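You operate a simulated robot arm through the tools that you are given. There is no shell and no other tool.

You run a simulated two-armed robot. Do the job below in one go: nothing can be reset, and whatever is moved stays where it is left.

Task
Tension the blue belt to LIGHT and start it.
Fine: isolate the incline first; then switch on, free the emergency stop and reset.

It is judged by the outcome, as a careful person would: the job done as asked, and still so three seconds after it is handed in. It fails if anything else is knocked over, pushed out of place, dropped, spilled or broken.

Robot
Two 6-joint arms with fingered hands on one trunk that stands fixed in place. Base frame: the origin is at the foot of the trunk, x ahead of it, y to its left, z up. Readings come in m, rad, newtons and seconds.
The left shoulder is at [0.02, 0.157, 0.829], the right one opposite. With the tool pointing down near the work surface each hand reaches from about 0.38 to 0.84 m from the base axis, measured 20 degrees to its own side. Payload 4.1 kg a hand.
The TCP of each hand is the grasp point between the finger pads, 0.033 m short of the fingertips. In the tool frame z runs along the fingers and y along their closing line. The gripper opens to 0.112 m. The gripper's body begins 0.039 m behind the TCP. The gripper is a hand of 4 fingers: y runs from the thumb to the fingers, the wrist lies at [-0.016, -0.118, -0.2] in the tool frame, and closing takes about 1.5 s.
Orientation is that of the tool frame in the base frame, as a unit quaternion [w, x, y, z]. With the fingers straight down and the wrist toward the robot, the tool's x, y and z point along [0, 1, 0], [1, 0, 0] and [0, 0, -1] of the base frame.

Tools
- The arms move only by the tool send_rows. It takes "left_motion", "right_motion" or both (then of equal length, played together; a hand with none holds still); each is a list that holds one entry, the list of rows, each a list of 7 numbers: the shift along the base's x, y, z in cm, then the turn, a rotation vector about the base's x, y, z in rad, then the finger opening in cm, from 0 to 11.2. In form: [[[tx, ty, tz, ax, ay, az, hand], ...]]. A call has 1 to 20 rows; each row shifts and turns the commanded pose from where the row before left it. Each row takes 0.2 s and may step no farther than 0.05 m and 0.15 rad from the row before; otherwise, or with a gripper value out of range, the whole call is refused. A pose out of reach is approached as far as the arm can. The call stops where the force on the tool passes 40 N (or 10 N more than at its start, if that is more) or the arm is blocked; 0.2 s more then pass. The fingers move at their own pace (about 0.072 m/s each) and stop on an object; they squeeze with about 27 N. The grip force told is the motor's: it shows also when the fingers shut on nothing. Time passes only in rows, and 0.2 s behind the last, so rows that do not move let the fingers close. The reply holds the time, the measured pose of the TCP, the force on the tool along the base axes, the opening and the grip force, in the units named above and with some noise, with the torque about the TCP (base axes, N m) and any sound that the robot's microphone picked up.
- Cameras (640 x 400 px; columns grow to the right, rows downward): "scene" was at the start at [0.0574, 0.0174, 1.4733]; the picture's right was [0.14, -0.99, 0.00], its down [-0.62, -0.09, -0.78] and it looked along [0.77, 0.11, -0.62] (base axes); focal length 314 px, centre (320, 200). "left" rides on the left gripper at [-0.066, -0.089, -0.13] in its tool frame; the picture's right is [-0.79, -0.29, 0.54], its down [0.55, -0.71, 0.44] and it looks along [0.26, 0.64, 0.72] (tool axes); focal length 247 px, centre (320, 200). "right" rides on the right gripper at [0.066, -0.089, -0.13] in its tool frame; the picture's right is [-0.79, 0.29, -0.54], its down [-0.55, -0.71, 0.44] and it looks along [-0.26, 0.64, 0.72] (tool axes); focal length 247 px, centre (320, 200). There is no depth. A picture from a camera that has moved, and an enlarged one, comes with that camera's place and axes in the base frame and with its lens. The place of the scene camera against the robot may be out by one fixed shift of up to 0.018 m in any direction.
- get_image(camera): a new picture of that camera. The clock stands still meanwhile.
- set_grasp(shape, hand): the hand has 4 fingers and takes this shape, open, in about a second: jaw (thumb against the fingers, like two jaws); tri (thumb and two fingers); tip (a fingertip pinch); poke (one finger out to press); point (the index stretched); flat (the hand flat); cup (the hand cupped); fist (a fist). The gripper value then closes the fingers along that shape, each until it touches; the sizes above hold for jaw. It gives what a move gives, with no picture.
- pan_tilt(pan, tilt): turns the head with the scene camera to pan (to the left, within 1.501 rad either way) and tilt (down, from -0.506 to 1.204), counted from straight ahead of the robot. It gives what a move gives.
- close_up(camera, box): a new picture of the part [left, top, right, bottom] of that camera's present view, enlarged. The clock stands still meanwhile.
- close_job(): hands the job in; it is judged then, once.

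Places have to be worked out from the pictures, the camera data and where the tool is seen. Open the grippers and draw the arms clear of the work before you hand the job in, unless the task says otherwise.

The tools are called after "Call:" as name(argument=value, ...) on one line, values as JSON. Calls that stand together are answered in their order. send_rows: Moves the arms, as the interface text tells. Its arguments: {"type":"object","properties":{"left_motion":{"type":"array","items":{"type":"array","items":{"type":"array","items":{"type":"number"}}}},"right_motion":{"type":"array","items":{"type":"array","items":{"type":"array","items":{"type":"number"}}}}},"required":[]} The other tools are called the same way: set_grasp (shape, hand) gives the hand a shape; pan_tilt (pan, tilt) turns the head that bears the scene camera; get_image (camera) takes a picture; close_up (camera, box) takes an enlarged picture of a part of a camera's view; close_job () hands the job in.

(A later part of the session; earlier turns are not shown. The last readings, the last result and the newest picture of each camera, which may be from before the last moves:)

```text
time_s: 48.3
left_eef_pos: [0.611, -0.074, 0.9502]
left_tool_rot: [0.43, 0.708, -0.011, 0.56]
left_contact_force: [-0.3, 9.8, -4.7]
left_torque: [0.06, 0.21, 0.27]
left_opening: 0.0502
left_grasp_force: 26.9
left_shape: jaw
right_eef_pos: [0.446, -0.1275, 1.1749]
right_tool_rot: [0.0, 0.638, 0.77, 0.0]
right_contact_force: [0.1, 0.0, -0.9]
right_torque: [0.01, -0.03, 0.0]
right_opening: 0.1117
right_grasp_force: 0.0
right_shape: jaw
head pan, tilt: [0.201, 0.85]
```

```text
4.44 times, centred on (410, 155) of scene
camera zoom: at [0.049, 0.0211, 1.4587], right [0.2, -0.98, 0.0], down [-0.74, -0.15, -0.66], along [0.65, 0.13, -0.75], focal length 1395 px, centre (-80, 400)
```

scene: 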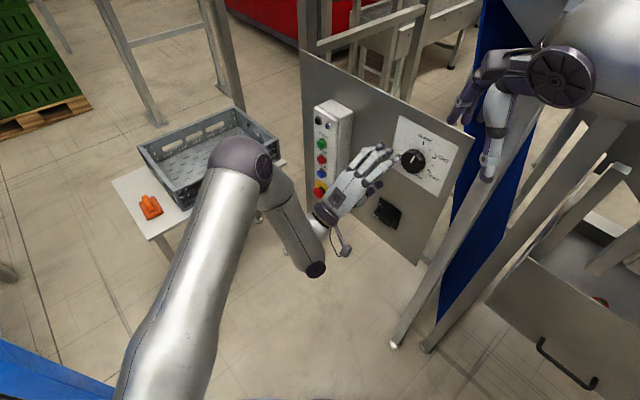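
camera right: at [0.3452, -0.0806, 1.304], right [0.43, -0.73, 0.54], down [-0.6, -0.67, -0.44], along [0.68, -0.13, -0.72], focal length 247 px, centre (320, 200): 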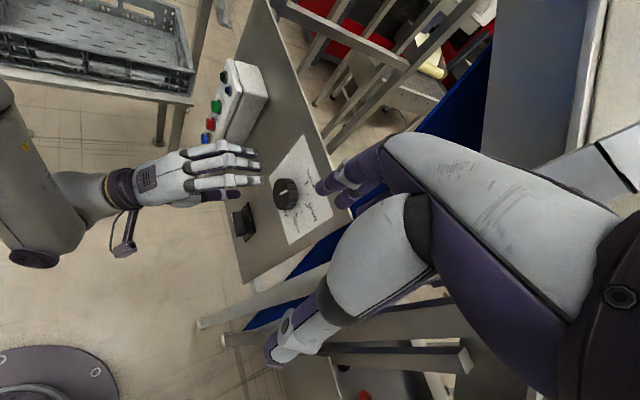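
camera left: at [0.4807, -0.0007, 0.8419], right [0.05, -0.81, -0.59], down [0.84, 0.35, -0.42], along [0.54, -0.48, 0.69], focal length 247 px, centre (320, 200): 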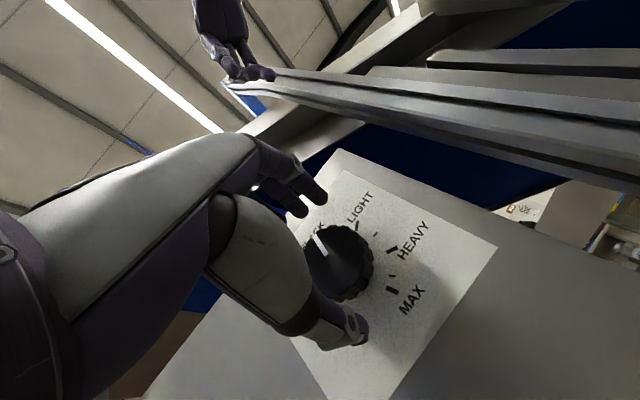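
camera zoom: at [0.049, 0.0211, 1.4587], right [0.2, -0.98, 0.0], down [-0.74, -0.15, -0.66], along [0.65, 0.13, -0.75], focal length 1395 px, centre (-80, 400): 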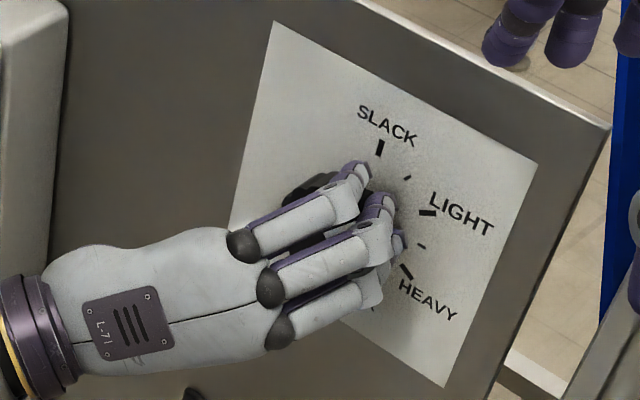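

The pointer keeps its place relative to the hand, so there is no slip after 29°. I estimate the pointer at about 38–40°, so I'll turn roughly 20° more and then open to measure.

Call:
send_rows(left_motion=[[[0, 0, 0, 0.0705, -0.056, 0, 0], [0, 0, 0, 0.0705, -0.056, 0, 0], [0, 0, 0, 0.0705, -0.056, 0, 0], [0, 0, 0, 0.0705, -0.056, 0, 0], [0, 0, 0, 0, 0, 0, 0]]])

Call:
close_up(camera="left", box=[270, 150, 470, 350])

Call:
close_up(camera="right", box=[220, 140, 320, 230])

Call:
close_up(camera="scene", box=[360, 110, 460, 200])

```text
time_s: 49.5
left_eef_pos: [0.6107, -0.0747, 0.9492]
left_tool_rot: [0.323, 0.694, -0.137, 0.629]
left_contact_force: [9.2, 3.5, -3.5]
left_torque: [0.07, 0.14, 0.45]
left_opening: 0.05
left_grasp_force: 26.6
left_shape: jaw
right_eef_pos: [0.446, -0.1283, 1.1745]
right_tool_rot: [0.0, 0.639, 0.77, 0.0]
right_contact_force: [-0.4, -0.6, -0.2]
right_torque: [-0.01, 0.0, 0.0]
right_opening: 0.1118
right_grasp_force: 0.1
right_shape: jaw
head pan, tilt: [0.201, 0.85]
```

```text
2.00 times, centred on (370, 250) of left
camera zoom: at [0.5499, 0.06, 0.8628], right [0.46, -0.29, -0.84], down [0.86, 0.38, 0.33], along [0.23, -0.88, 0.42], focal length 494 px, centre (220, 100)
```

zoom: 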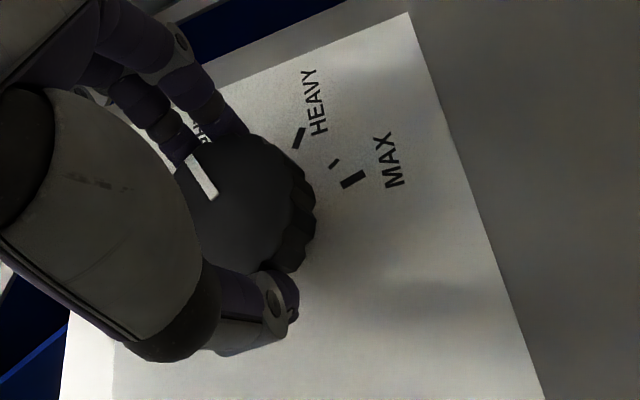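

```text
4.44 times, centred on (270, 185) of right
camera zoom: at [0.3454, -0.0806, 1.3039], right [0.43, -0.73, 0.54], down [-0.6, -0.67, -0.44], along [0.68, -0.13, -0.72], focal length 1098 px, centre (542, 267)
```

zoom: 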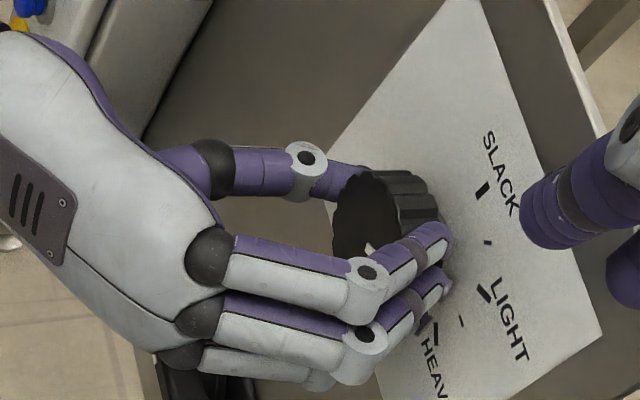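

```text
4.44 times, centred on (410, 155) of scene
camera zoom: at [0.0494, 0.0209, 1.4587], right [0.2, -0.98, 0.0], down [-0.74, -0.15, -0.66], along [0.65, 0.13, -0.75], focal length 1395 px, centre (-80, 400)
```

zoom: 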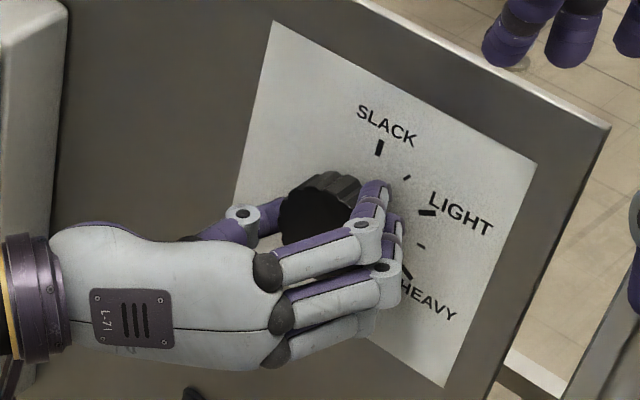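

The hand has turned the knob 49.3° in total, which should put the pointer at about 58–61°. I'll open, back off and measure the pointer against LIGHT.

Call:
send_rows(left_motion=[[[0, 0, 0, 0, 0, 0, 9], [0, 0, 0, 0, 0, 0, 9], [0, 0, 0, 0, 0, 0, 9], [0, 0, 0, 0, 0, 0, 9], [-1.57, 1.24, 0, 0, 0, 0, 9], [-1.57, 1.24, 0, 0, 0, 0, 9], [-1.57, 1.24, 0, 0, 0, 0, 9], [-1.57, 1.24, 0, 0, 0, 0, 9]]])

Call:
close_up(camera="right", box=[260, 150, 330, 230])

Call:
close_up(camera="scene", box=[380, 120, 460, 190])

Call:
get_image(camera="left")

```text
time_s: 51.3
left_eef_pos: [0.5457, -0.0256, 0.9502]
left_tool_rot: [0.324, 0.694, -0.137, 0.628]
left_contact_force: [0.5, -0.3, -0.9]
left_torque: [-0.01, 0.03, 0.01]
left_opening: 0.0897
left_grasp_force: 0.1
left_shape: jaw
right_eef_pos: [0.4455, -0.1279, 1.1737]
right_tool_rot: [0.0, 0.638, 0.77, 0.0]
right_contact_force: [0.5, -0.9, -0.6]
right_torque: [0.03, 0.01, -0.01]
right_opening: 0.1121
right_grasp_force: 0.0
right_shape: jaw
head pan, tilt: [0.201, 0.85]
```

```text
5.00 times, centred on (295, 190) of right
camera zoom: at [0.3451, -0.0809, 1.304], right [0.43, -0.73, 0.54], down [-0.6, -0.67, -0.44], along [0.68, -0.13, -0.72], focal length 1235 px, centre (445, 250)
```

zoom: 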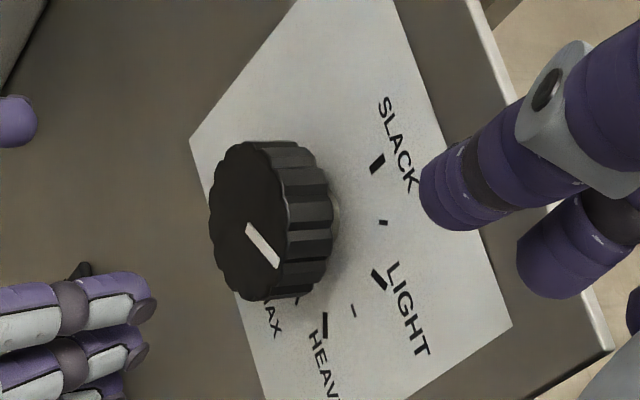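

```text
5.71 times, centred on (420, 155) of scene
camera zoom: at [0.0491, 0.0206, 1.4587], right [0.2, -0.98, 0.0], down [-0.74, -0.15, -0.66], along [0.65, 0.13, -0.75], focal length 1794 px, centre (-251, 457)
```

zoom: 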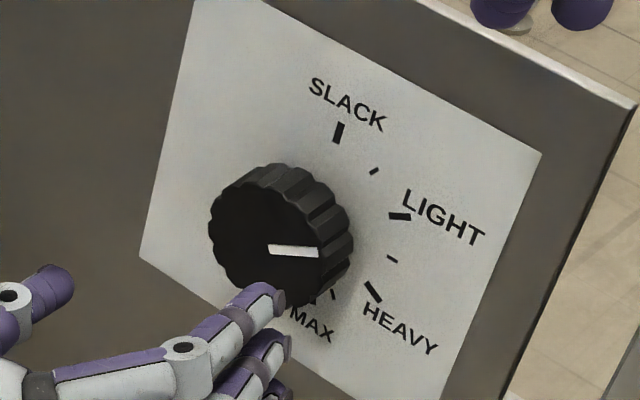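

```text
taken
camera left: at [0.4859, 0.1089, 0.8636], right [0.46, -0.29, -0.84], down [0.86, 0.38, 0.33], along [0.23, -0.88, 0.42], focal length 247 px, centre (320, 200)
```

left: 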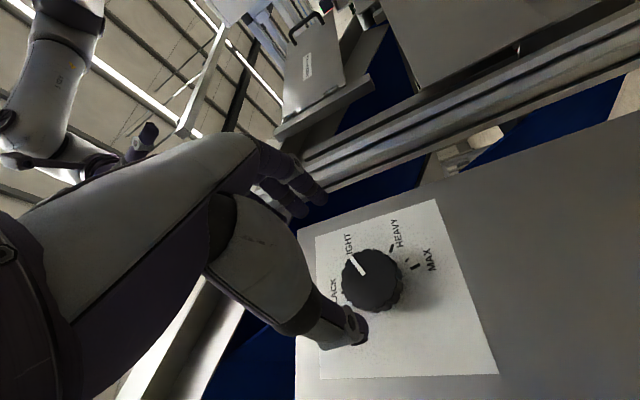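

By both views the pointer reads about 58–60°. I'll zoom tighter to confirm it lines up with the LIGHT tick.

Call:
close_up(camera="scene", box=[398, 140, 448, 175])

Call:
close_up(camera="left", box=[320, 210, 440, 310])

```text
11.43 times, centred on (423, 158) of scene
camera zoom: at [0.0491, 0.0206, 1.4587], right [0.2, -0.98, 0.0], down [-0.74, -0.15, -0.66], along [0.65, 0.13, -0.75], focal length 3588 px, centre (-857, 686)
```

zoom: 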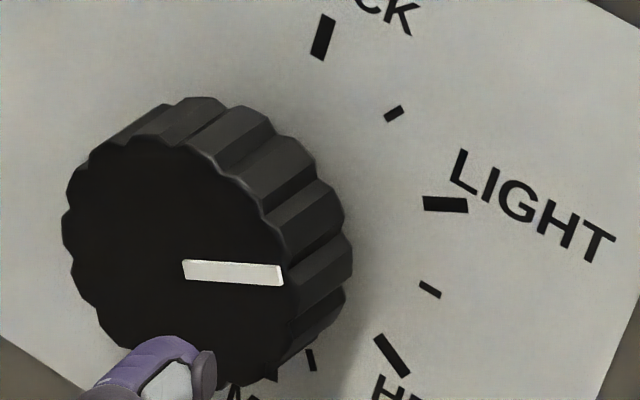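

```text
4.00 times, centred on (380, 260) of left
camera zoom: at [0.4859, 0.1089, 0.8636], right [0.46, -0.29, -0.84], down [0.86, 0.38, 0.33], along [0.23, -0.88, 0.42], focal length 988 px, centre (80, -40)
```

zoom: 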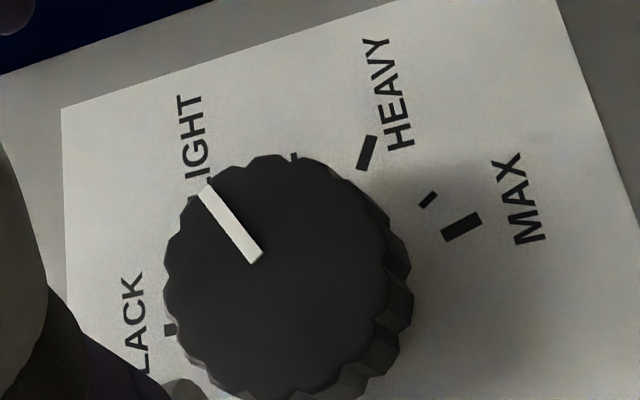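

The pointer is within about 1° of the LIGHT tick. Now back down to the isolator: I'll move to its standoff, then roll counter-clockwise to match the horizontal handle.

Call:
send_rows(left_motion=[[[-0.5, 0.48, -3.13, 0, 0, 0, 6], [0.1, 0.48, -3.13, 0, 0, 0, 6], [0.4, 0.48, -3.13, 0, 0, 0, 6], [0.4, 0.48, -3.13, 0, 0, 0, 6], [0.4, 0.48, -3.13, 0, 0, 0, 6], [0.4, 0.48, -3.13, 0, 0, 0, 6], [0.4, 0.48, -3.13, 0, 0, 0, 6], [0.4, 0.48, -3.13, 0, 0, 0, 6], [0, 0, 0, -0.1099, 0.0868, 0, 6], [0, 0, 0, -0.1099, 0.0868, 0, 6], [0, 0, 0, -0.1099, 0.0868, 0, 6], [0, 0, 0, -0.1099, 0.0868, 0, 6], [0, 0, 0, -0.1099, 0.0868, 0, 6], [0, 0, 0, -0.1099, 0.0868, 0, 6], [0, 0, 0, -0.1099, 0.0868, 0, 6], [0, 0, 0, -0.1099, 0.0868, 0, 6]]])

Call:
get_image(camera="left")

Call:
close_up(camera="scene", box=[320, 160, 420, 260])

Call:
close_up(camera="right", box=[170, 180, 280, 270])

```text
time_s: 54.7
left_eef_pos: [0.5664, 0.015, 0.6991]
left_tool_rot: [0.609, 0.659, 0.253, 0.36]
left_contact_force: [-0.3, -0.2, -0.1]
left_torque: [0.03, -0.03, -0.02]
left_opening: 0.0605
left_grasp_force: 0.2
left_shape: jaw
right_eef_pos: [0.446, -0.1272, 1.1741]
right_tool_rot: [0.0, 0.638, 0.77, -0.001]
right_contact_force: [-0.5, 0.0, 0.2]
right_torque: [-0.03, 0.03, -0.04]
right_opening: 0.1118
right_grasp_force: 0.1
right_shape: jaw
head pan, tilt: [0.201, 0.85]
```

```text
taken
camera left: at [0.4347, 0.0555, 0.6006], right [-0.03, -0.91, -0.41], down [0.75, 0.25, -0.61], along [0.66, -0.33, 0.68], focal length 247 px, centre (320, 200)
```

left: 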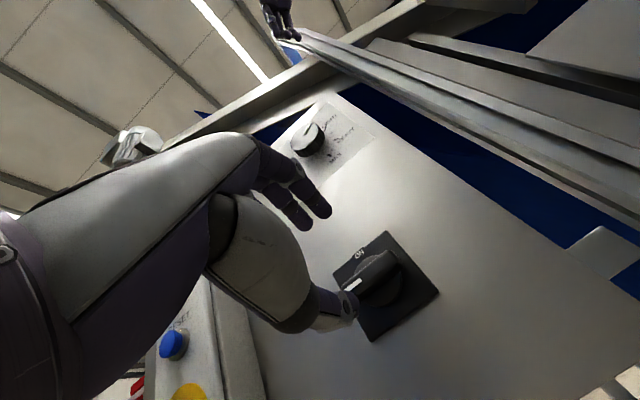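

```text
4.00 times, centred on (370, 210) of scene
camera zoom: at [0.0489, 0.0209, 1.4587], right [0.2, -0.98, 0.0], down [-0.74, -0.15, -0.66], along [0.65, 0.13, -0.75], focal length 1256 px, centre (120, 160)
```

zoom: 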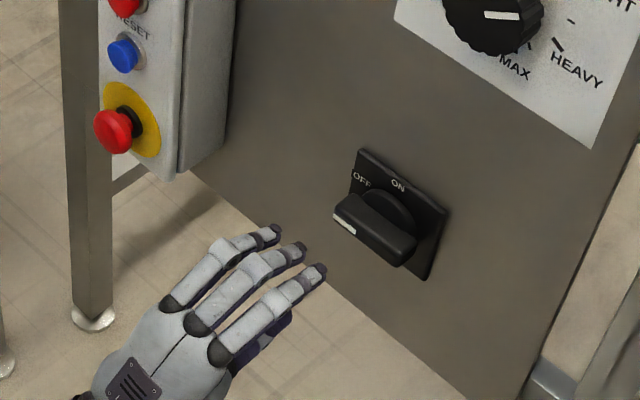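

```text
4.44 times, centred on (225, 225) of right
camera zoom: at [0.345, -0.0806, 1.3041], right [0.43, -0.73, 0.54], down [-0.6, -0.67, -0.44], along [0.68, -0.13, -0.72], focal length 1098 px, centre (742, 89)
```

zoom: 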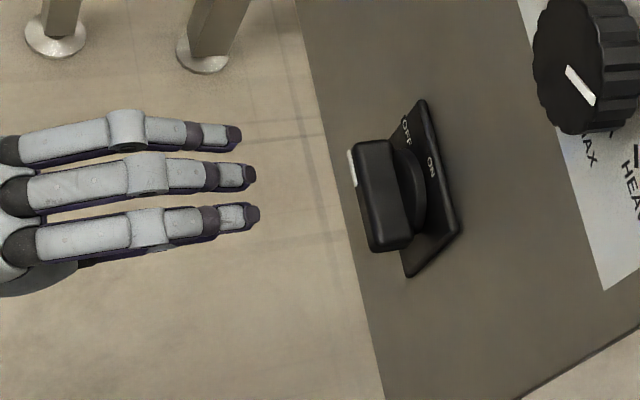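

On axis at roll 80° with the handle between the fingers' planes. I'll advance to the same grip depth as before.

Call:
send_rows(left_motion=[[[1.74, -1.38, 0.1, 0, 0, 0, 6], [1.74, -1.38, 0, 0, 0, 0, 6], [1.74, -1.38, 0, 0, 0, 0, 6], [0.9, -0.72, 0, 0, 0, 0, 6]]])

Call:
close_up(camera="scene", box=[340, 180, 420, 250])

Call:
close_up(camera="left", box=[240, 150, 480, 350])

```text
time_s: 55.7
left_eef_pos: [0.6266, -0.0339, 0.7011]
left_tool_rot: [0.609, 0.66, 0.252, 0.361]
left_contact_force: [0.4, 0.2, -0.5]
left_torque: [-0.03, 0.03, 0.01]
left_opening: 0.0605
left_grasp_force: 0.0
left_shape: jaw
right_eef_pos: [0.4451, -0.1283, 1.1748]
right_tool_rot: [0.0, 0.638, 0.77, 0.001]
right_contact_force: [-0.2, -0.6, -0.2]
right_torque: [0.0, -0.01, -0.01]
right_opening: 0.1118
right_grasp_force: 0.0
right_shape: jaw
head pan, tilt: [0.201, 0.85]
```

```text
5.71 times, centred on (380, 215) of scene
camera zoom: at [0.0489, 0.0209, 1.4587], right [0.2, -0.98, 0.0], down [-0.74, -0.15, -0.66], along [0.65, 0.13, -0.75], focal length 1794 px, centre (-23, 114)
```

zoom: 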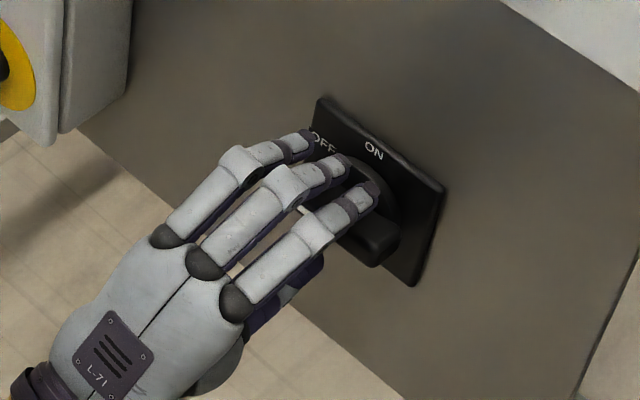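

```text
2.00 times, centred on (360, 250) of left
camera zoom: at [0.4939, 0.008, 0.6021], right [-0.03, -0.91, -0.41], down [0.76, 0.25, -0.61], along [0.65, -0.33, 0.68], focal length 494 px, centre (240, 100)
```

zoom: 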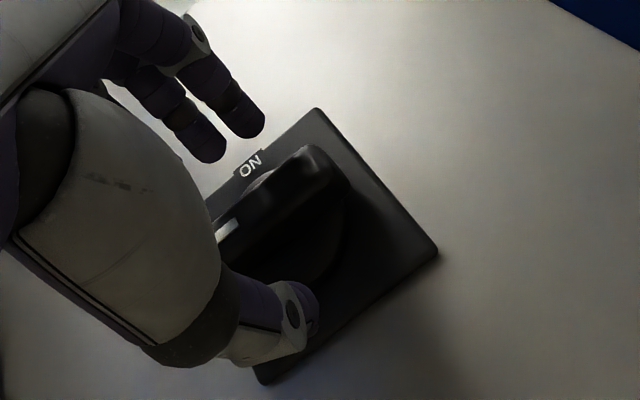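

No contact yet. I'll advance the last centimetre and close on the bar.

Call:
send_rows(left_motion=[[[0.8, -0.63, 0, 0, 0, 0, 6], [0, 0, 0, 0, 0, 0, 0], [0, 0, 0, 0, 0, 0, 0], [0, 0, 0, 0, 0, 0, 0], [0, 0, 0, 0, 0, 0, 0], [0, 0, 0, 0, 0, 0, 0], [0, 0, 0, 0, 0, 0, 0]]])

Call:
close_up(camera="scene", box=[340, 180, 420, 250])

```text
time_s: 57.3
left_eef_pos: [0.6347, -0.0401, 0.6996]
left_tool_rot: [0.609, 0.66, 0.252, 0.36]
left_contact_force: [0.6, 0.5, -5.2]
left_torque: [0.14, 0.2, 0.1]
left_opening: 0.026
left_grasp_force: 27.4
left_shape: jaw
right_eef_pos: [0.4467, -0.1283, 1.1733]
right_tool_rot: [0.0, 0.638, 0.77, 0.0]
right_contact_force: [-0.7, -0.5, -0.3]
right_torque: [-0.01, 0.02, 0.01]
right_opening: 0.1118
right_grasp_force: 0.1
right_shape: jaw
head pan, tilt: [0.201, 0.85]
```

```text
5.71 times, centred on (380, 215) of scene
camera zoom: at [0.049, 0.0208, 1.4587], right [0.2, -0.98, 0.0], down [-0.74, -0.15, -0.66], along [0.65, 0.13, -0.75], focal length 1794 px, centre (-23, 114)
```

zoom: 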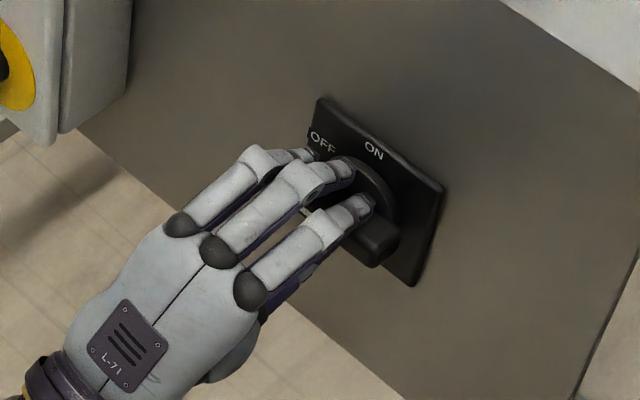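

The bar is gripped. I'll turn clockwise toward ON in two stages.

Call:
send_rows(left_motion=[[[0, 0, 0, 0.0783, -0.0622, 0, 0], [0, 0, 0, 0.0783, -0.0622, 0, 0], [0, 0, 0, 0.0783, -0.0622, 0, 0], [0, 0, 0, 0.0783, -0.0622, 0, 0], [0, 0, 0, 0.0783, -0.0622, 0, 0], [0, 0, 0, 0.0783, -0.0622, 0, 0], [0, 0, 0, 0.0783, -0.0622, 0, 0]]])

Call:
send_rows(left_motion=[[[0, 0, 0, 0.0783, -0.0622, 0, 0], [0, 0, 0, 0.0783, -0.0622, 0, 0], [0, 0, 0, 0.0783, -0.0622, 0, 0], [0, 0, 0, 0.0783, -0.0622, 0, 0], [0, 0, 0, 0.0783, -0.0622, 0, 0], [0, 0, 0, 0.0783, -0.0622, 0, 0]]])

Call:
close_up(camera="scene", box=[340, 180, 420, 250])

Call:
close_up(camera="right", box=[180, 180, 280, 260])

Call:
close_up(camera="scene", box=[305, 95, 360, 210])

```text
time_s: 58.9
left_eef_pos: [0.6353, -0.04, 0.702]
left_tool_rot: [0.447, 0.707, 0.01, 0.548]
left_contact_force: [-4.5, 11.4, -5.6]
left_torque: [0.23, 0.35, 0.46]
left_opening: 0.0253
left_grasp_force: 27.3
left_shape: jaw
right_eef_pos: [0.4467, -0.128, 1.1753]
right_tool_rot: [0.001, 0.638, 0.77, 0.0]
right_contact_force: [0.2, 0.5, 1.5]
right_torque: [-0.04, -0.04, -0.01]
right_opening: 0.112
right_grasp_force: 0.1
right_shape: jaw
head pan, tilt: [0.201, 0.85]
```

```text
time_s: 60.3
left_eef_pos: [0.6364, -0.041, 0.7]
left_tool_rot: [0.266, 0.678, -0.2, 0.655]
left_contact_force: [-6.6, 12.8, -6.3]
left_torque: [0.17, 0.09, 0.53]
left_opening: 0.0249
left_grasp_force: 27.2
left_shape: jaw
right_eef_pos: [0.4462, -0.1275, 1.1737]
right_tool_rot: [0.0, 0.638, 0.77, 0.001]
right_contact_force: [-0.5, 0.1, 0.8]
right_torque: [0.04, 0.04, -0.01]
right_opening: 0.1118
right_grasp_force: 0.1
right_shape: jaw
head pan, tilt: [0.201, 0.85]
```

```text
5.71 times, centred on (380, 215) of scene
camera zoom: at [0.0489, 0.0211, 1.4587], right [0.2, -0.98, 0.0], down [-0.74, -0.15, -0.66], along [0.65, 0.13, -0.75], focal length 1794 px, centre (-23, 114)
```

zoom: 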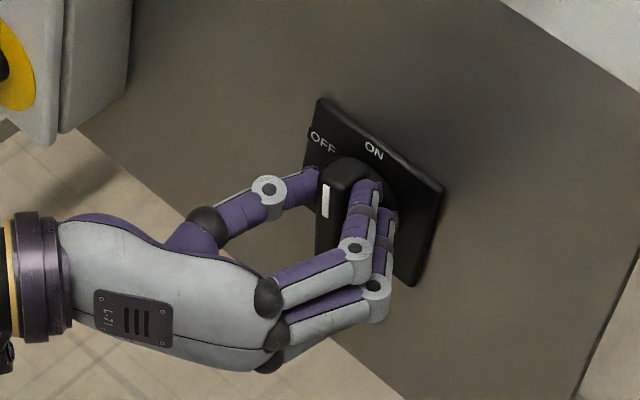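

```text
5.00 times, centred on (230, 220) of right
camera zoom: at [0.345, -0.0805, 1.3041], right [0.43, -0.73, 0.54], down [-0.6, -0.67, -0.44], along [0.68, -0.13, -0.72], focal length 1235 px, centre (770, 100)
```

zoom: 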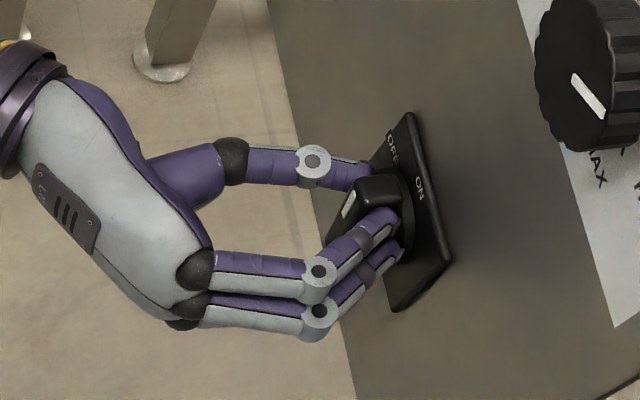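

```text
3.48 times, centred on (332, 152) of scene
camera zoom: at [0.0489, 0.0211, 1.4587], right [0.2, -0.98, 0.0], down [-0.74, -0.15, -0.66], along [0.65, 0.13, -0.75], focal length 1092 px, centre (276, 365)
```

zoom: 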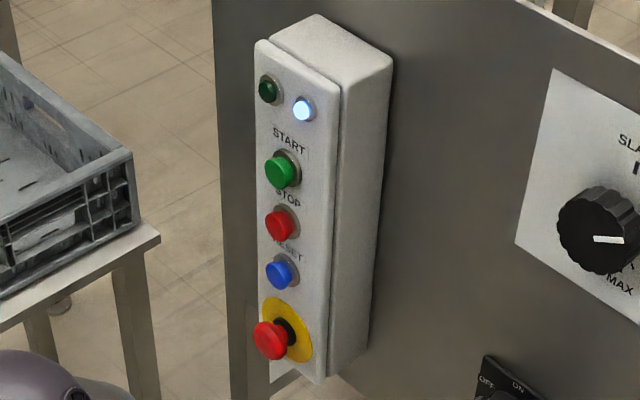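

The power lamp is lit again. I'll turn one more small step to bring the handle fully upright, then release and check.

Call:
send_rows(left_motion=[[[0, 0, 0, 0.0705, -0.056, 0, 0], [0, 0, 0, 0, 0, 0, 0]]])

Call:
send_rows(left_motion=[[[0, 0, 0, 0, 0, 0, 6], [0, 0, 0, 0, 0, 0, 6], [0, 0, 0, 0, 0, 0, 6], [0, 0, 0, 0, 0, 0, 6], [-1.57, 1.24, 0, 0, 0, 0, 6], [-1.57, 1.24, 0, 0, 0, 0, 6], [-1.57, 1.24, 0, 0, 0, 0, 6], [-1.57, 1.24, 0, 0, 0, 0, 6], [-1.57, 1.24, 0, 0, 0, 0, 6], [-1.57, 1.24, 0, 0, 0, 0, 6]]])

Call:
close_up(camera="left", box=[340, 200, 520, 330])

Call:
close_up(camera="right", box=[180, 60, 280, 250])

Call:
get_image(camera="scene")

```text
time_s: 60.9
left_eef_pos: [0.6365, -0.0398, 0.7011]
left_tool_rot: [0.237, 0.668, -0.229, 0.667]
left_contact_force: [-3.7, 10.1, -4.5]
left_torque: [0.13, 0.03, 0.44]
left_opening: 0.0254
left_grasp_force: 26.8
left_shape: jaw
right_eef_pos: [0.4453, -0.128, 1.1738]
right_tool_rot: [0.0, 0.638, 0.77, 0.0]
right_contact_force: [-0.2, 0.1, 1.1]
right_torque: [0.0, 0.01, 0.01]
right_opening: 0.112
right_grasp_force: 0.0
right_shape: jaw
head pan, tilt: [0.201, 0.85]
```

```text
time_s: 63.1
left_eef_pos: [0.543, 0.0337, 0.7014]
left_tool_rot: [0.236, 0.669, -0.23, 0.666]
left_contact_force: [-0.3, 0.5, 0.3]
left_torque: [0.0, -0.01, 0.0]
left_opening: 0.0594
left_grasp_force: 0.0
left_shape: jaw
right_eef_pos: [0.4459, -0.1276, 1.1743]
right_tool_rot: [0.0, 0.638, 0.77, 0.001]
right_contact_force: [-0.4, -0.1, 0.1]
right_torque: [0.0, -0.01, 0.02]
right_opening: 0.112
right_grasp_force: 0.0
right_shape: jaw
head pan, tilt: [0.201, 0.85]
```

```text
3.08 times, centred on (430, 265) of left
camera zoom: at [0.4964, 0.1839, 0.6358], right [0.59, -0.12, -0.8], down [0.79, 0.29, 0.55], along [0.17, -0.95, 0.27], focal length 760 px, centre (-18, 0)
```

zoom: 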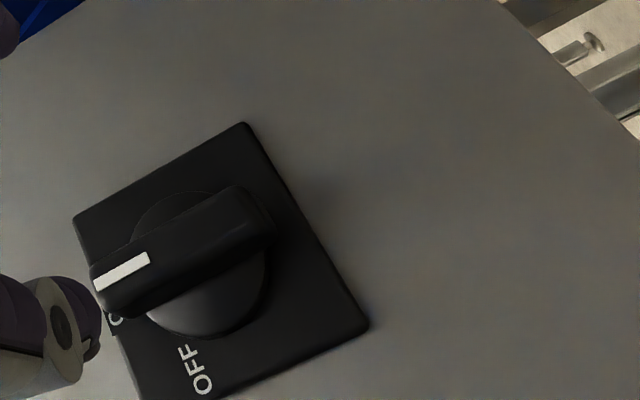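

```text
2.11 times, centred on (230, 155) of right
camera zoom: at [0.345, -0.0808, 1.304], right [0.43, -0.73, 0.54], down [-0.6, -0.67, -0.44], along [0.68, -0.13, -0.72], focal length 520 px, centre (510, 295)
```

zoom: 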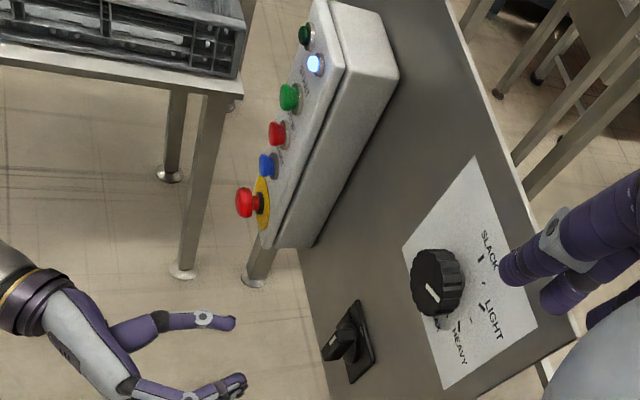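

```text
taken
```

scene: 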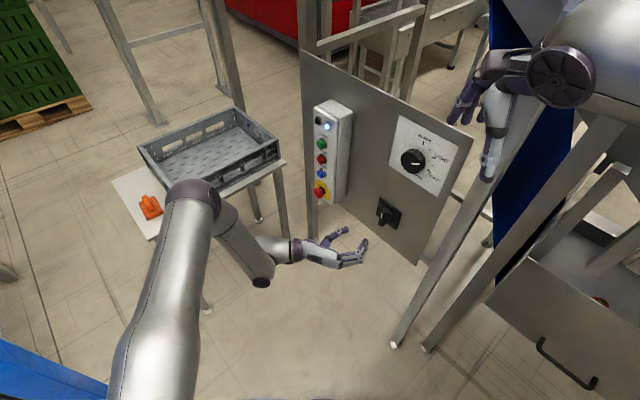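

The isolator is ON and upright, the lamp is lit, and the dial holds at LIGHT. Next is the emergency stop, so I'll examine it closely for markings and whether it is latched.

Call:
close_up(camera="scene", box=[305, 160, 345, 210])

Call:
close_up(camera="right", box=[180, 120, 230, 180])

Call:
get_image(camera="left")

```text
8.00 times, centred on (325, 185) of scene
camera zoom: at [0.049, 0.0207, 1.4587], right [0.2, -0.98, 0.0], down [-0.74, -0.15, -0.66], along [0.65, 0.13, -0.75], focal length 2512 px, centre (280, 320)
```

zoom: 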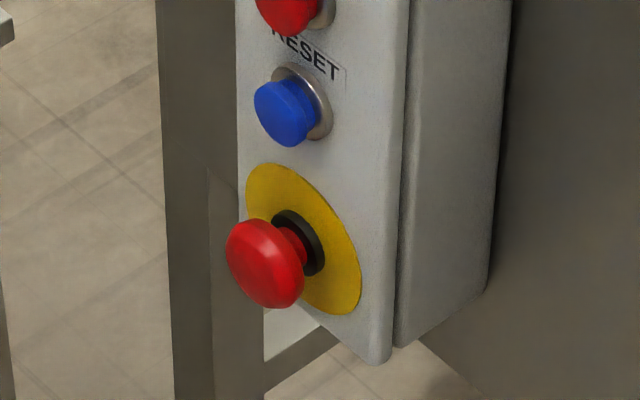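

```text
6.67 times, centred on (205, 150) of right
camera zoom: at [0.345, -0.0808, 1.304], right [0.43, -0.73, 0.54], down [-0.6, -0.67, -0.44], along [0.68, -0.13, -0.72], focal length 1646 px, centre (1087, 533)
```

zoom: 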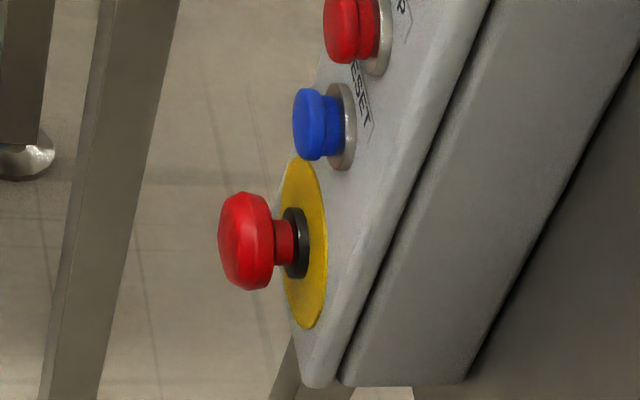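

```text
taken
camera left: at [0.4964, 0.1839, 0.6358], right [0.59, -0.12, -0.8], down [0.79, 0.29, 0.55], along [0.17, -0.95, 0.27], focal length 247 px, centre (320, 200)
```

left: 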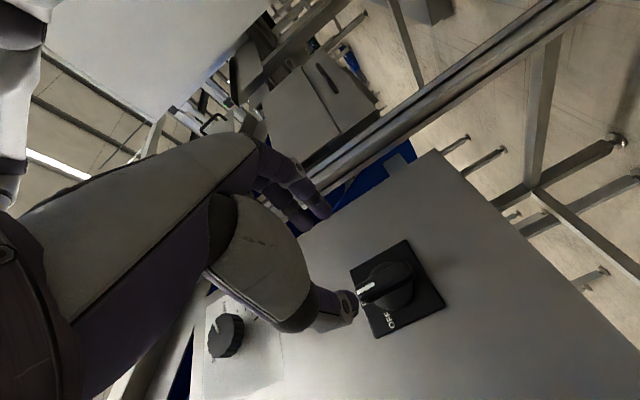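

The mushroom head stands about 23 mm off its face. Its axis meets the box face at about (0.744, 0.147, 0.684). I'll move along the panel to a standoff in front of it, rolling about 35° so I can then twist clockwise.

Call:
send_rows(left_motion=[[[0.5, 3.23, -0.3, 0, 0, 0, 6], [1.4, 3.23, -0.3, -0.0958, 0.0759, 0, 6], [1.9, 3.23, -0.3, -0.0958, 0.0759, 0, 6], [2.0, 3.23, -0.3, -0.0958, 0.0759, 0, 6], [2.0, 3.23, -0.3, -0.0958, 0.0759, 0, 6], [2.0, 3.23, -0.3, -0.0958, 0.0759, 0, 6]]])

Call:
get_image(camera="scene")

Call:
get_image(camera="left")

Call:
get_image(camera="right")

```text
time_s: 64.5
left_eef_pos: [0.635, 0.2274, 0.6842]
left_tool_rot: [0.427, 0.706, -0.017, 0.564]
left_contact_force: [-0.3, -0.2, 0.3]
left_torque: [-0.02, 0.0, 0.0]
left_opening: 0.0598
left_grasp_force: 0.1
left_shape: jaw
left hand out of reach, approached as far as the arm can: row 6
right_eef_pos: [0.4458, -0.1268, 1.1742]
right_tool_rot: [0.0, 0.638, 0.77, 0.0]
right_contact_force: [0.6, 0.8, -0.7]
right_torque: [-0.01, -0.02, -0.02]
right_opening: 0.1119
right_grasp_force: 0.2
right_shape: jaw
head pan, tilt: [0.201, 0.85]
```

```text
taken
```

scene: 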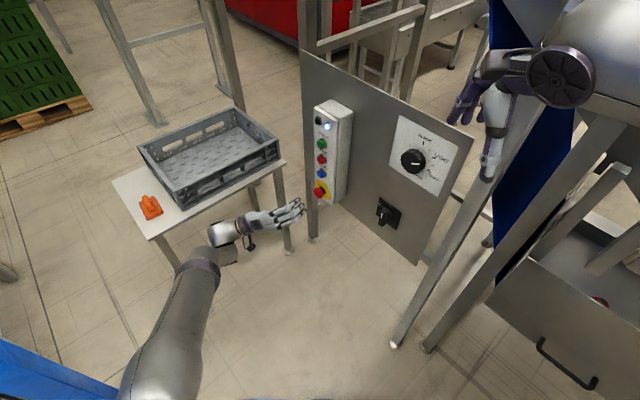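

```text
taken
camera left: at [0.5552, 0.3354, 0.5789], right [0.28, -0.52, -0.81], down [0.9, 0.43, 0.03], along [0.33, -0.74, 0.59], focal length 247 px, centre (320, 200)
```

left: 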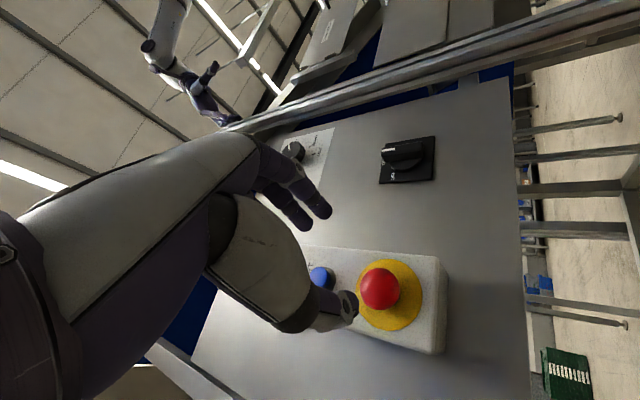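

```text
taken
camera right: at [0.3448, -0.0807, 1.3041], right [0.43, -0.73, 0.54], down [-0.6, -0.67, -0.44], along [0.68, -0.13, -0.72], focal length 247 px, centre (320, 200)
```

right: 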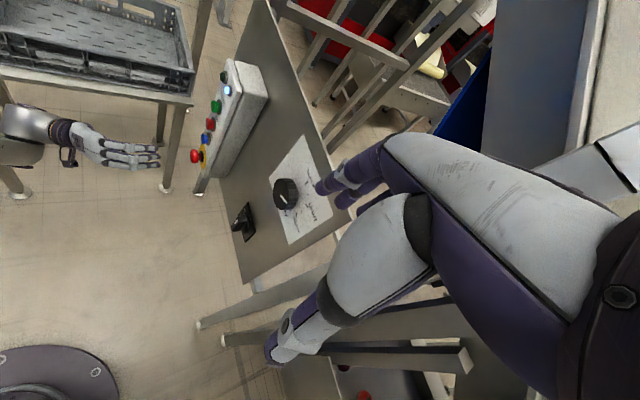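

The last row was flagged, so reach is tightening here. The thumb and fingers line up toward the red head. I'll test advancing 3 cm along the normal in small steps.

Call:
send_rows(left_motion=[[[0.78, -0.62, 0, 0, 0, 0, 6], [0.78, -0.62, 0, 0, 0, 0, 6], [0.78, -0.62, 0, 0, 0, 0, 6]]])

```text
time_s: 65.3
left_eef_pos: [0.6515, 0.2047, 0.6916]
left_tool_rot: [0.427, 0.707, -0.017, 0.564]
left_contact_force: [0.8, 0.1, -0.1]
left_torque: [0.02, -0.01, -0.01]
left_opening: 0.0598
left_grasp_force: 0.0
left_shape: jaw
left hand out of reach, approached as far as the arm can: row 1
right_eef_pos: [0.4462, -0.128, 1.1751]
right_tool_rot: [0.0, 0.638, 0.77, 0.0]
right_contact_force: [-1.3, -0.8, 0.4]
right_torque: [-0.02, -0.01, 0.01]
right_opening: 0.1118
right_grasp_force: 0.1
right_shape: jaw
head pan, tilt: [0.201, 0.85]
```

Rows 2–3 were fine. I'm 12 mm to the right of the e-stop axis and 8 mm high, so I'll correct that while advancing to about 7 cm from the face.

Call:
send_rows(left_motion=[[[1.27, -0.49, -0.25, 0, 0, 0, 6], [1.27, -0.49, -0.25, 0, 0, 0, 6], [1.27, -0.49, -0.25, 0, 0, 0, 6]]])

Call:
get_image(camera="left")

Call:
close_up(camera="right", box=[90, 100, 230, 200])

Call:
close_up(camera="scene", box=[240, 130, 360, 250])

```text
time_s: 66.1
left_eef_pos: [0.6641, 0.1809, 0.6996]
left_tool_rot: [0.427, 0.707, -0.018, 0.564]
left_contact_force: [-0.2, 0.2, 0.1]
left_torque: [0.0, 0.03, 0.02]
left_opening: 0.0598
left_grasp_force: 0.1
left_shape: jaw
left hand out of reach, approached as far as the arm can: row 1, 2, 3
right_eef_pos: [0.4456, -0.1291, 1.1742]
right_tool_rot: [0.0, 0.638, 0.77, 0.0]
right_contact_force: [-0.3, 0.4, -0.1]
right_torque: [-0.02, 0.01, 0.01]
right_opening: 0.1118
right_grasp_force: 0.1
right_shape: jaw
head pan, tilt: [0.201, 0.85]
```

```text
taken
camera left: at [0.5832, 0.2883, 0.5938], right [0.28, -0.52, -0.81], down [0.9, 0.43, 0.04], along [0.33, -0.74, 0.59], focal length 247 px, centre (320, 200)
```

left: 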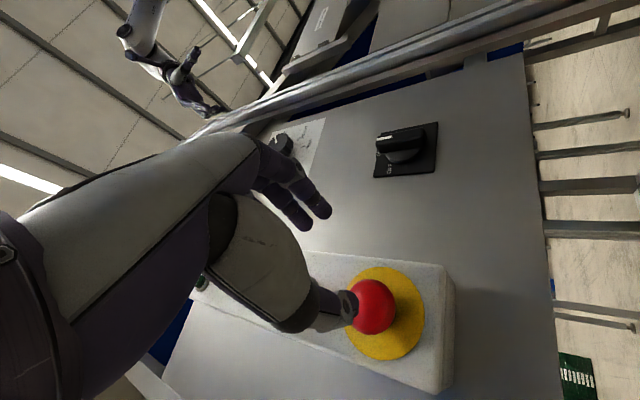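

```text
4.00 times, centred on (160, 150) of right
camera zoom: at [0.3449, -0.0806, 1.3041], right [0.43, -0.73, 0.54], down [-0.6, -0.67, -0.44], along [0.68, -0.13, -0.72], focal length 988 px, centre (960, 400)
```

zoom: 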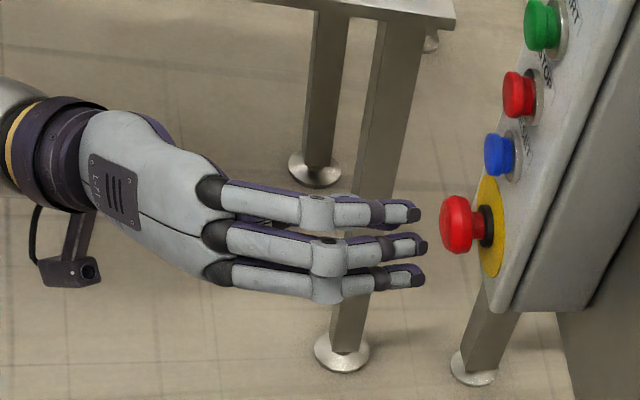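

```text
3.33 times, centred on (300, 190) of scene
camera zoom: at [0.0488, 0.0209, 1.4587], right [0.2, -0.98, 0.0], down [-0.74, -0.15, -0.66], along [0.65, 0.13, -0.75], focal length 1046 px, centre (387, 233)
```

zoom: 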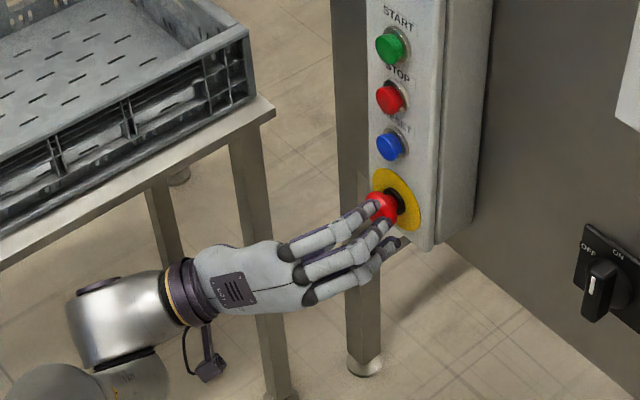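

The arm is at the edge of its reach with the tool exactly along the normal. Pointing the hand about 23° more straight ahead brings the wrist closer, so I'll back off and re-orient with fingers above and thumb below.

Call:
send_rows(left_motion=[[[-1.5, 0.6, -0.2, 0, 0, 0, 6], [-1.0, 0.4, -0.26, -0.1025, 0.0518, 0.0656, 6], [-0.6, 0.2, -0.26, -0.1025, 0.0518, 0.0656, 6], [-0.4, 0.1, -0.26, -0.1025, 0.0518, 0.0656, 6], [-0.3, 0.1, -0.26, -0.1025, 0.0518, 0.0656, 6], [0, 0, -0.26, -0.1025, 0.0518, 0.0656, 6], [0, 0, 0, -0.1025, 0.0518, 0.0656, 6]]])

Call:
get_image(camera="left")

Call:
close_up(camera="right", box=[90, 100, 230, 200])

Call:
close_up(camera="scene", box=[240, 130, 360, 250])

```text
time_s: 67.7
left_eef_pos: [0.626, 0.1946, 0.6846]
left_tool_rot: [0.499, 0.613, 0.354, 0.501]
left_contact_force: [0.3, 0.7, 0.0]
left_torque: [0.01, 0.04, -0.02]
left_opening: 0.0595
left_grasp_force: 0.1
left_shape: jaw
right_eef_pos: [0.446, -0.1279, 1.175]
right_tool_rot: [0.0, 0.638, 0.77, 0.0]
right_contact_force: [0.1, 0.8, 0.5]
right_torque: [0.02, -0.01, -0.01]
right_opening: 0.1119
right_grasp_force: 0.0
right_shape: jaw
head pan, tilt: [0.201, 0.85]
```

```text
taken
camera left: at [0.4898, 0.1889, 0.5819], right [0.34, -0.81, -0.48], down [0.61, 0.58, -0.54], along [0.72, -0.11, 0.69], focal length 247 px, centre (320, 200)
```

left: 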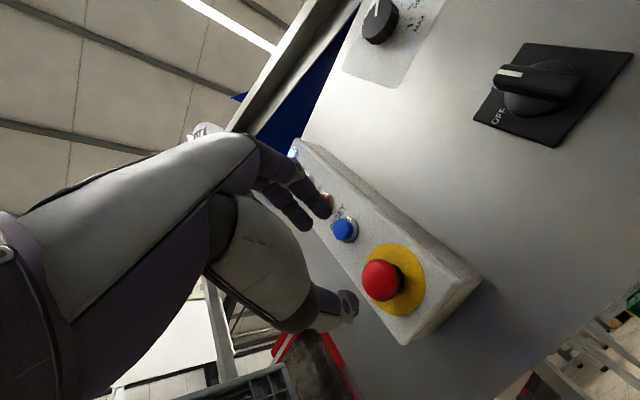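

```text
4.00 times, centred on (160, 150) of right
camera zoom: at [0.3449, -0.0805, 1.3041], right [0.43, -0.73, 0.54], down [-0.6, -0.67, -0.44], along [0.68, -0.13, -0.72], focal length 988 px, centre (960, 400)
```

zoom: 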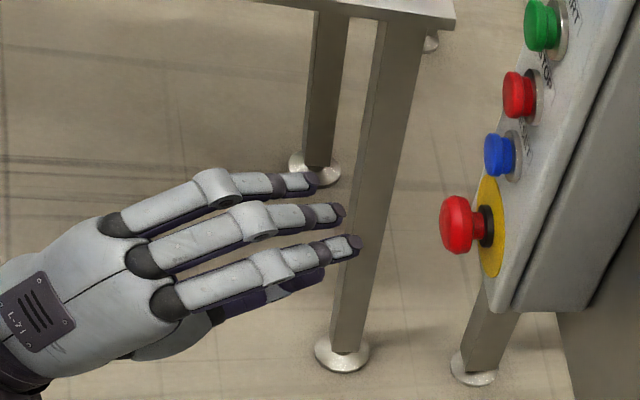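

```text
3.33 times, centred on (300, 190) of scene
camera zoom: at [0.0489, 0.021, 1.4587], right [0.2, -0.98, 0.0], down [-0.74, -0.15, -0.66], along [0.65, 0.13, -0.75], focal length 1046 px, centre (387, 233)
```

zoom: 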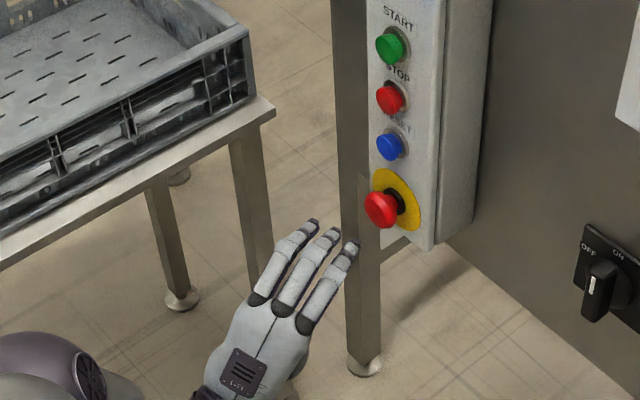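

No flags in this pose. I'll zoom the left camera on the e-stop to pin down its height before approaching.

Call:
close_up(camera="left", box=[320, 200, 480, 350])

```text
2.67 times, centred on (400, 275) of left
camera zoom: at [0.4898, 0.1889, 0.5819], right [0.34, -0.81, -0.48], down [0.61, 0.58, -0.54], along [0.72, -0.11, 0.69], focal length 659 px, centre (107, 0)
```

zoom: 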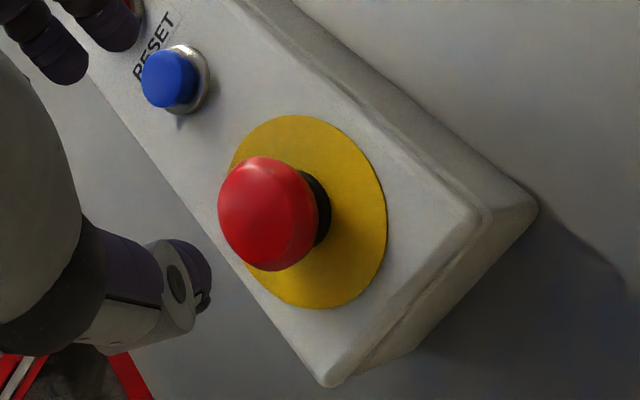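

The lateral position is confirmed, and the height lies between 0.674 and 0.684, so I'll aim for 0.680. I'll approach along the tool axis with the fingers at 6 cm and stop short to check.

Call:
send_rows(left_motion=[[[1.62, -0.57, -0.1, 0, 0, 0, 6], [1.62, -0.57, -0.1, 0, 0, 0, 6], [1.62, -0.57, -0.1, 0, 0, 0, 6]]])

Call:
close_up(camera="left", box=[240, 150, 480, 350])

Call:
close_up(camera="right", box=[130, 110, 230, 190])

Call:
close_up(camera="scene", box=[270, 140, 360, 220])

```text
time_s: 68.5
left_eef_pos: [0.676, 0.1788, 0.6802]
left_tool_rot: [0.499, 0.612, 0.353, 0.501]
left_contact_force: [1.4, 0.2, -0.3]
left_torque: [-0.01, -0.02, 0.03]
left_opening: 0.0598
left_grasp_force: 0.1
left_shape: jaw
right_eef_pos: [0.4456, -0.1275, 1.1742]
right_tool_rot: [0.0, 0.638, 0.77, 0.0]
right_contact_force: [0.3, -0.5, -0.3]
right_torque: [-0.03, 0.0, 0.01]
right_opening: 0.1118
right_grasp_force: 0.0
right_shape: jaw
head pan, tilt: [0.201, 0.85]
```

```text
2.00 times, centred on (360, 250) of left
camera zoom: at [0.5397, 0.1732, 0.5785], right [0.34, -0.81, -0.48], down [0.61, 0.58, -0.54], along [0.72, -0.11, 0.69], focal length 494 px, centre (240, 100)
```

zoom: 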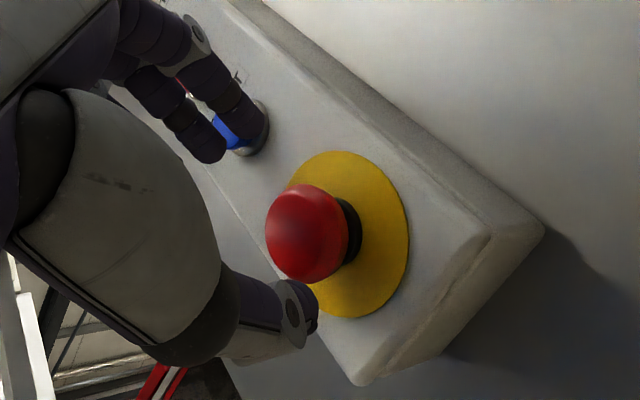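

```text
5.00 times, centred on (180, 150) of right
camera zoom: at [0.3449, -0.0806, 1.3041], right [0.43, -0.73, 0.54], down [-0.6, -0.67, -0.44], along [0.68, -0.13, -0.72], focal length 1235 px, centre (1020, 450)
```

zoom: 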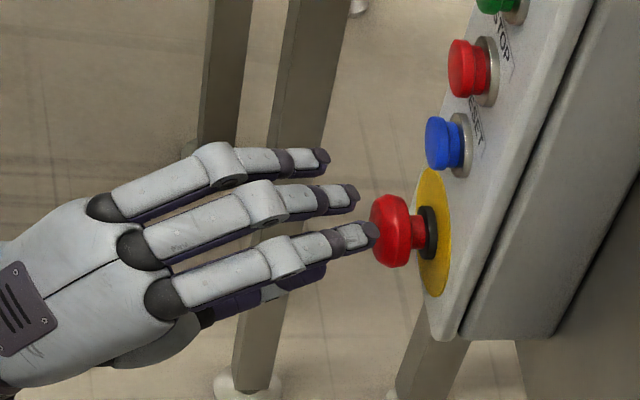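

```text
5.00 times, centred on (315, 180) of scene
camera zoom: at [0.0489, 0.0209, 1.4587], right [0.2, -0.98, 0.0], down [-0.74, -0.15, -0.66], along [0.65, 0.13, -0.75], focal length 1570 px, centre (345, 300)
```

zoom: 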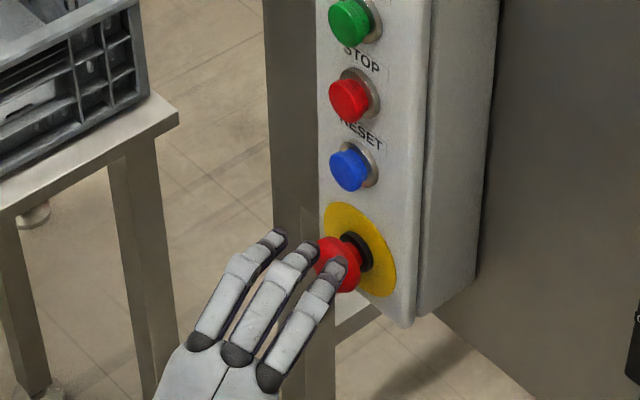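

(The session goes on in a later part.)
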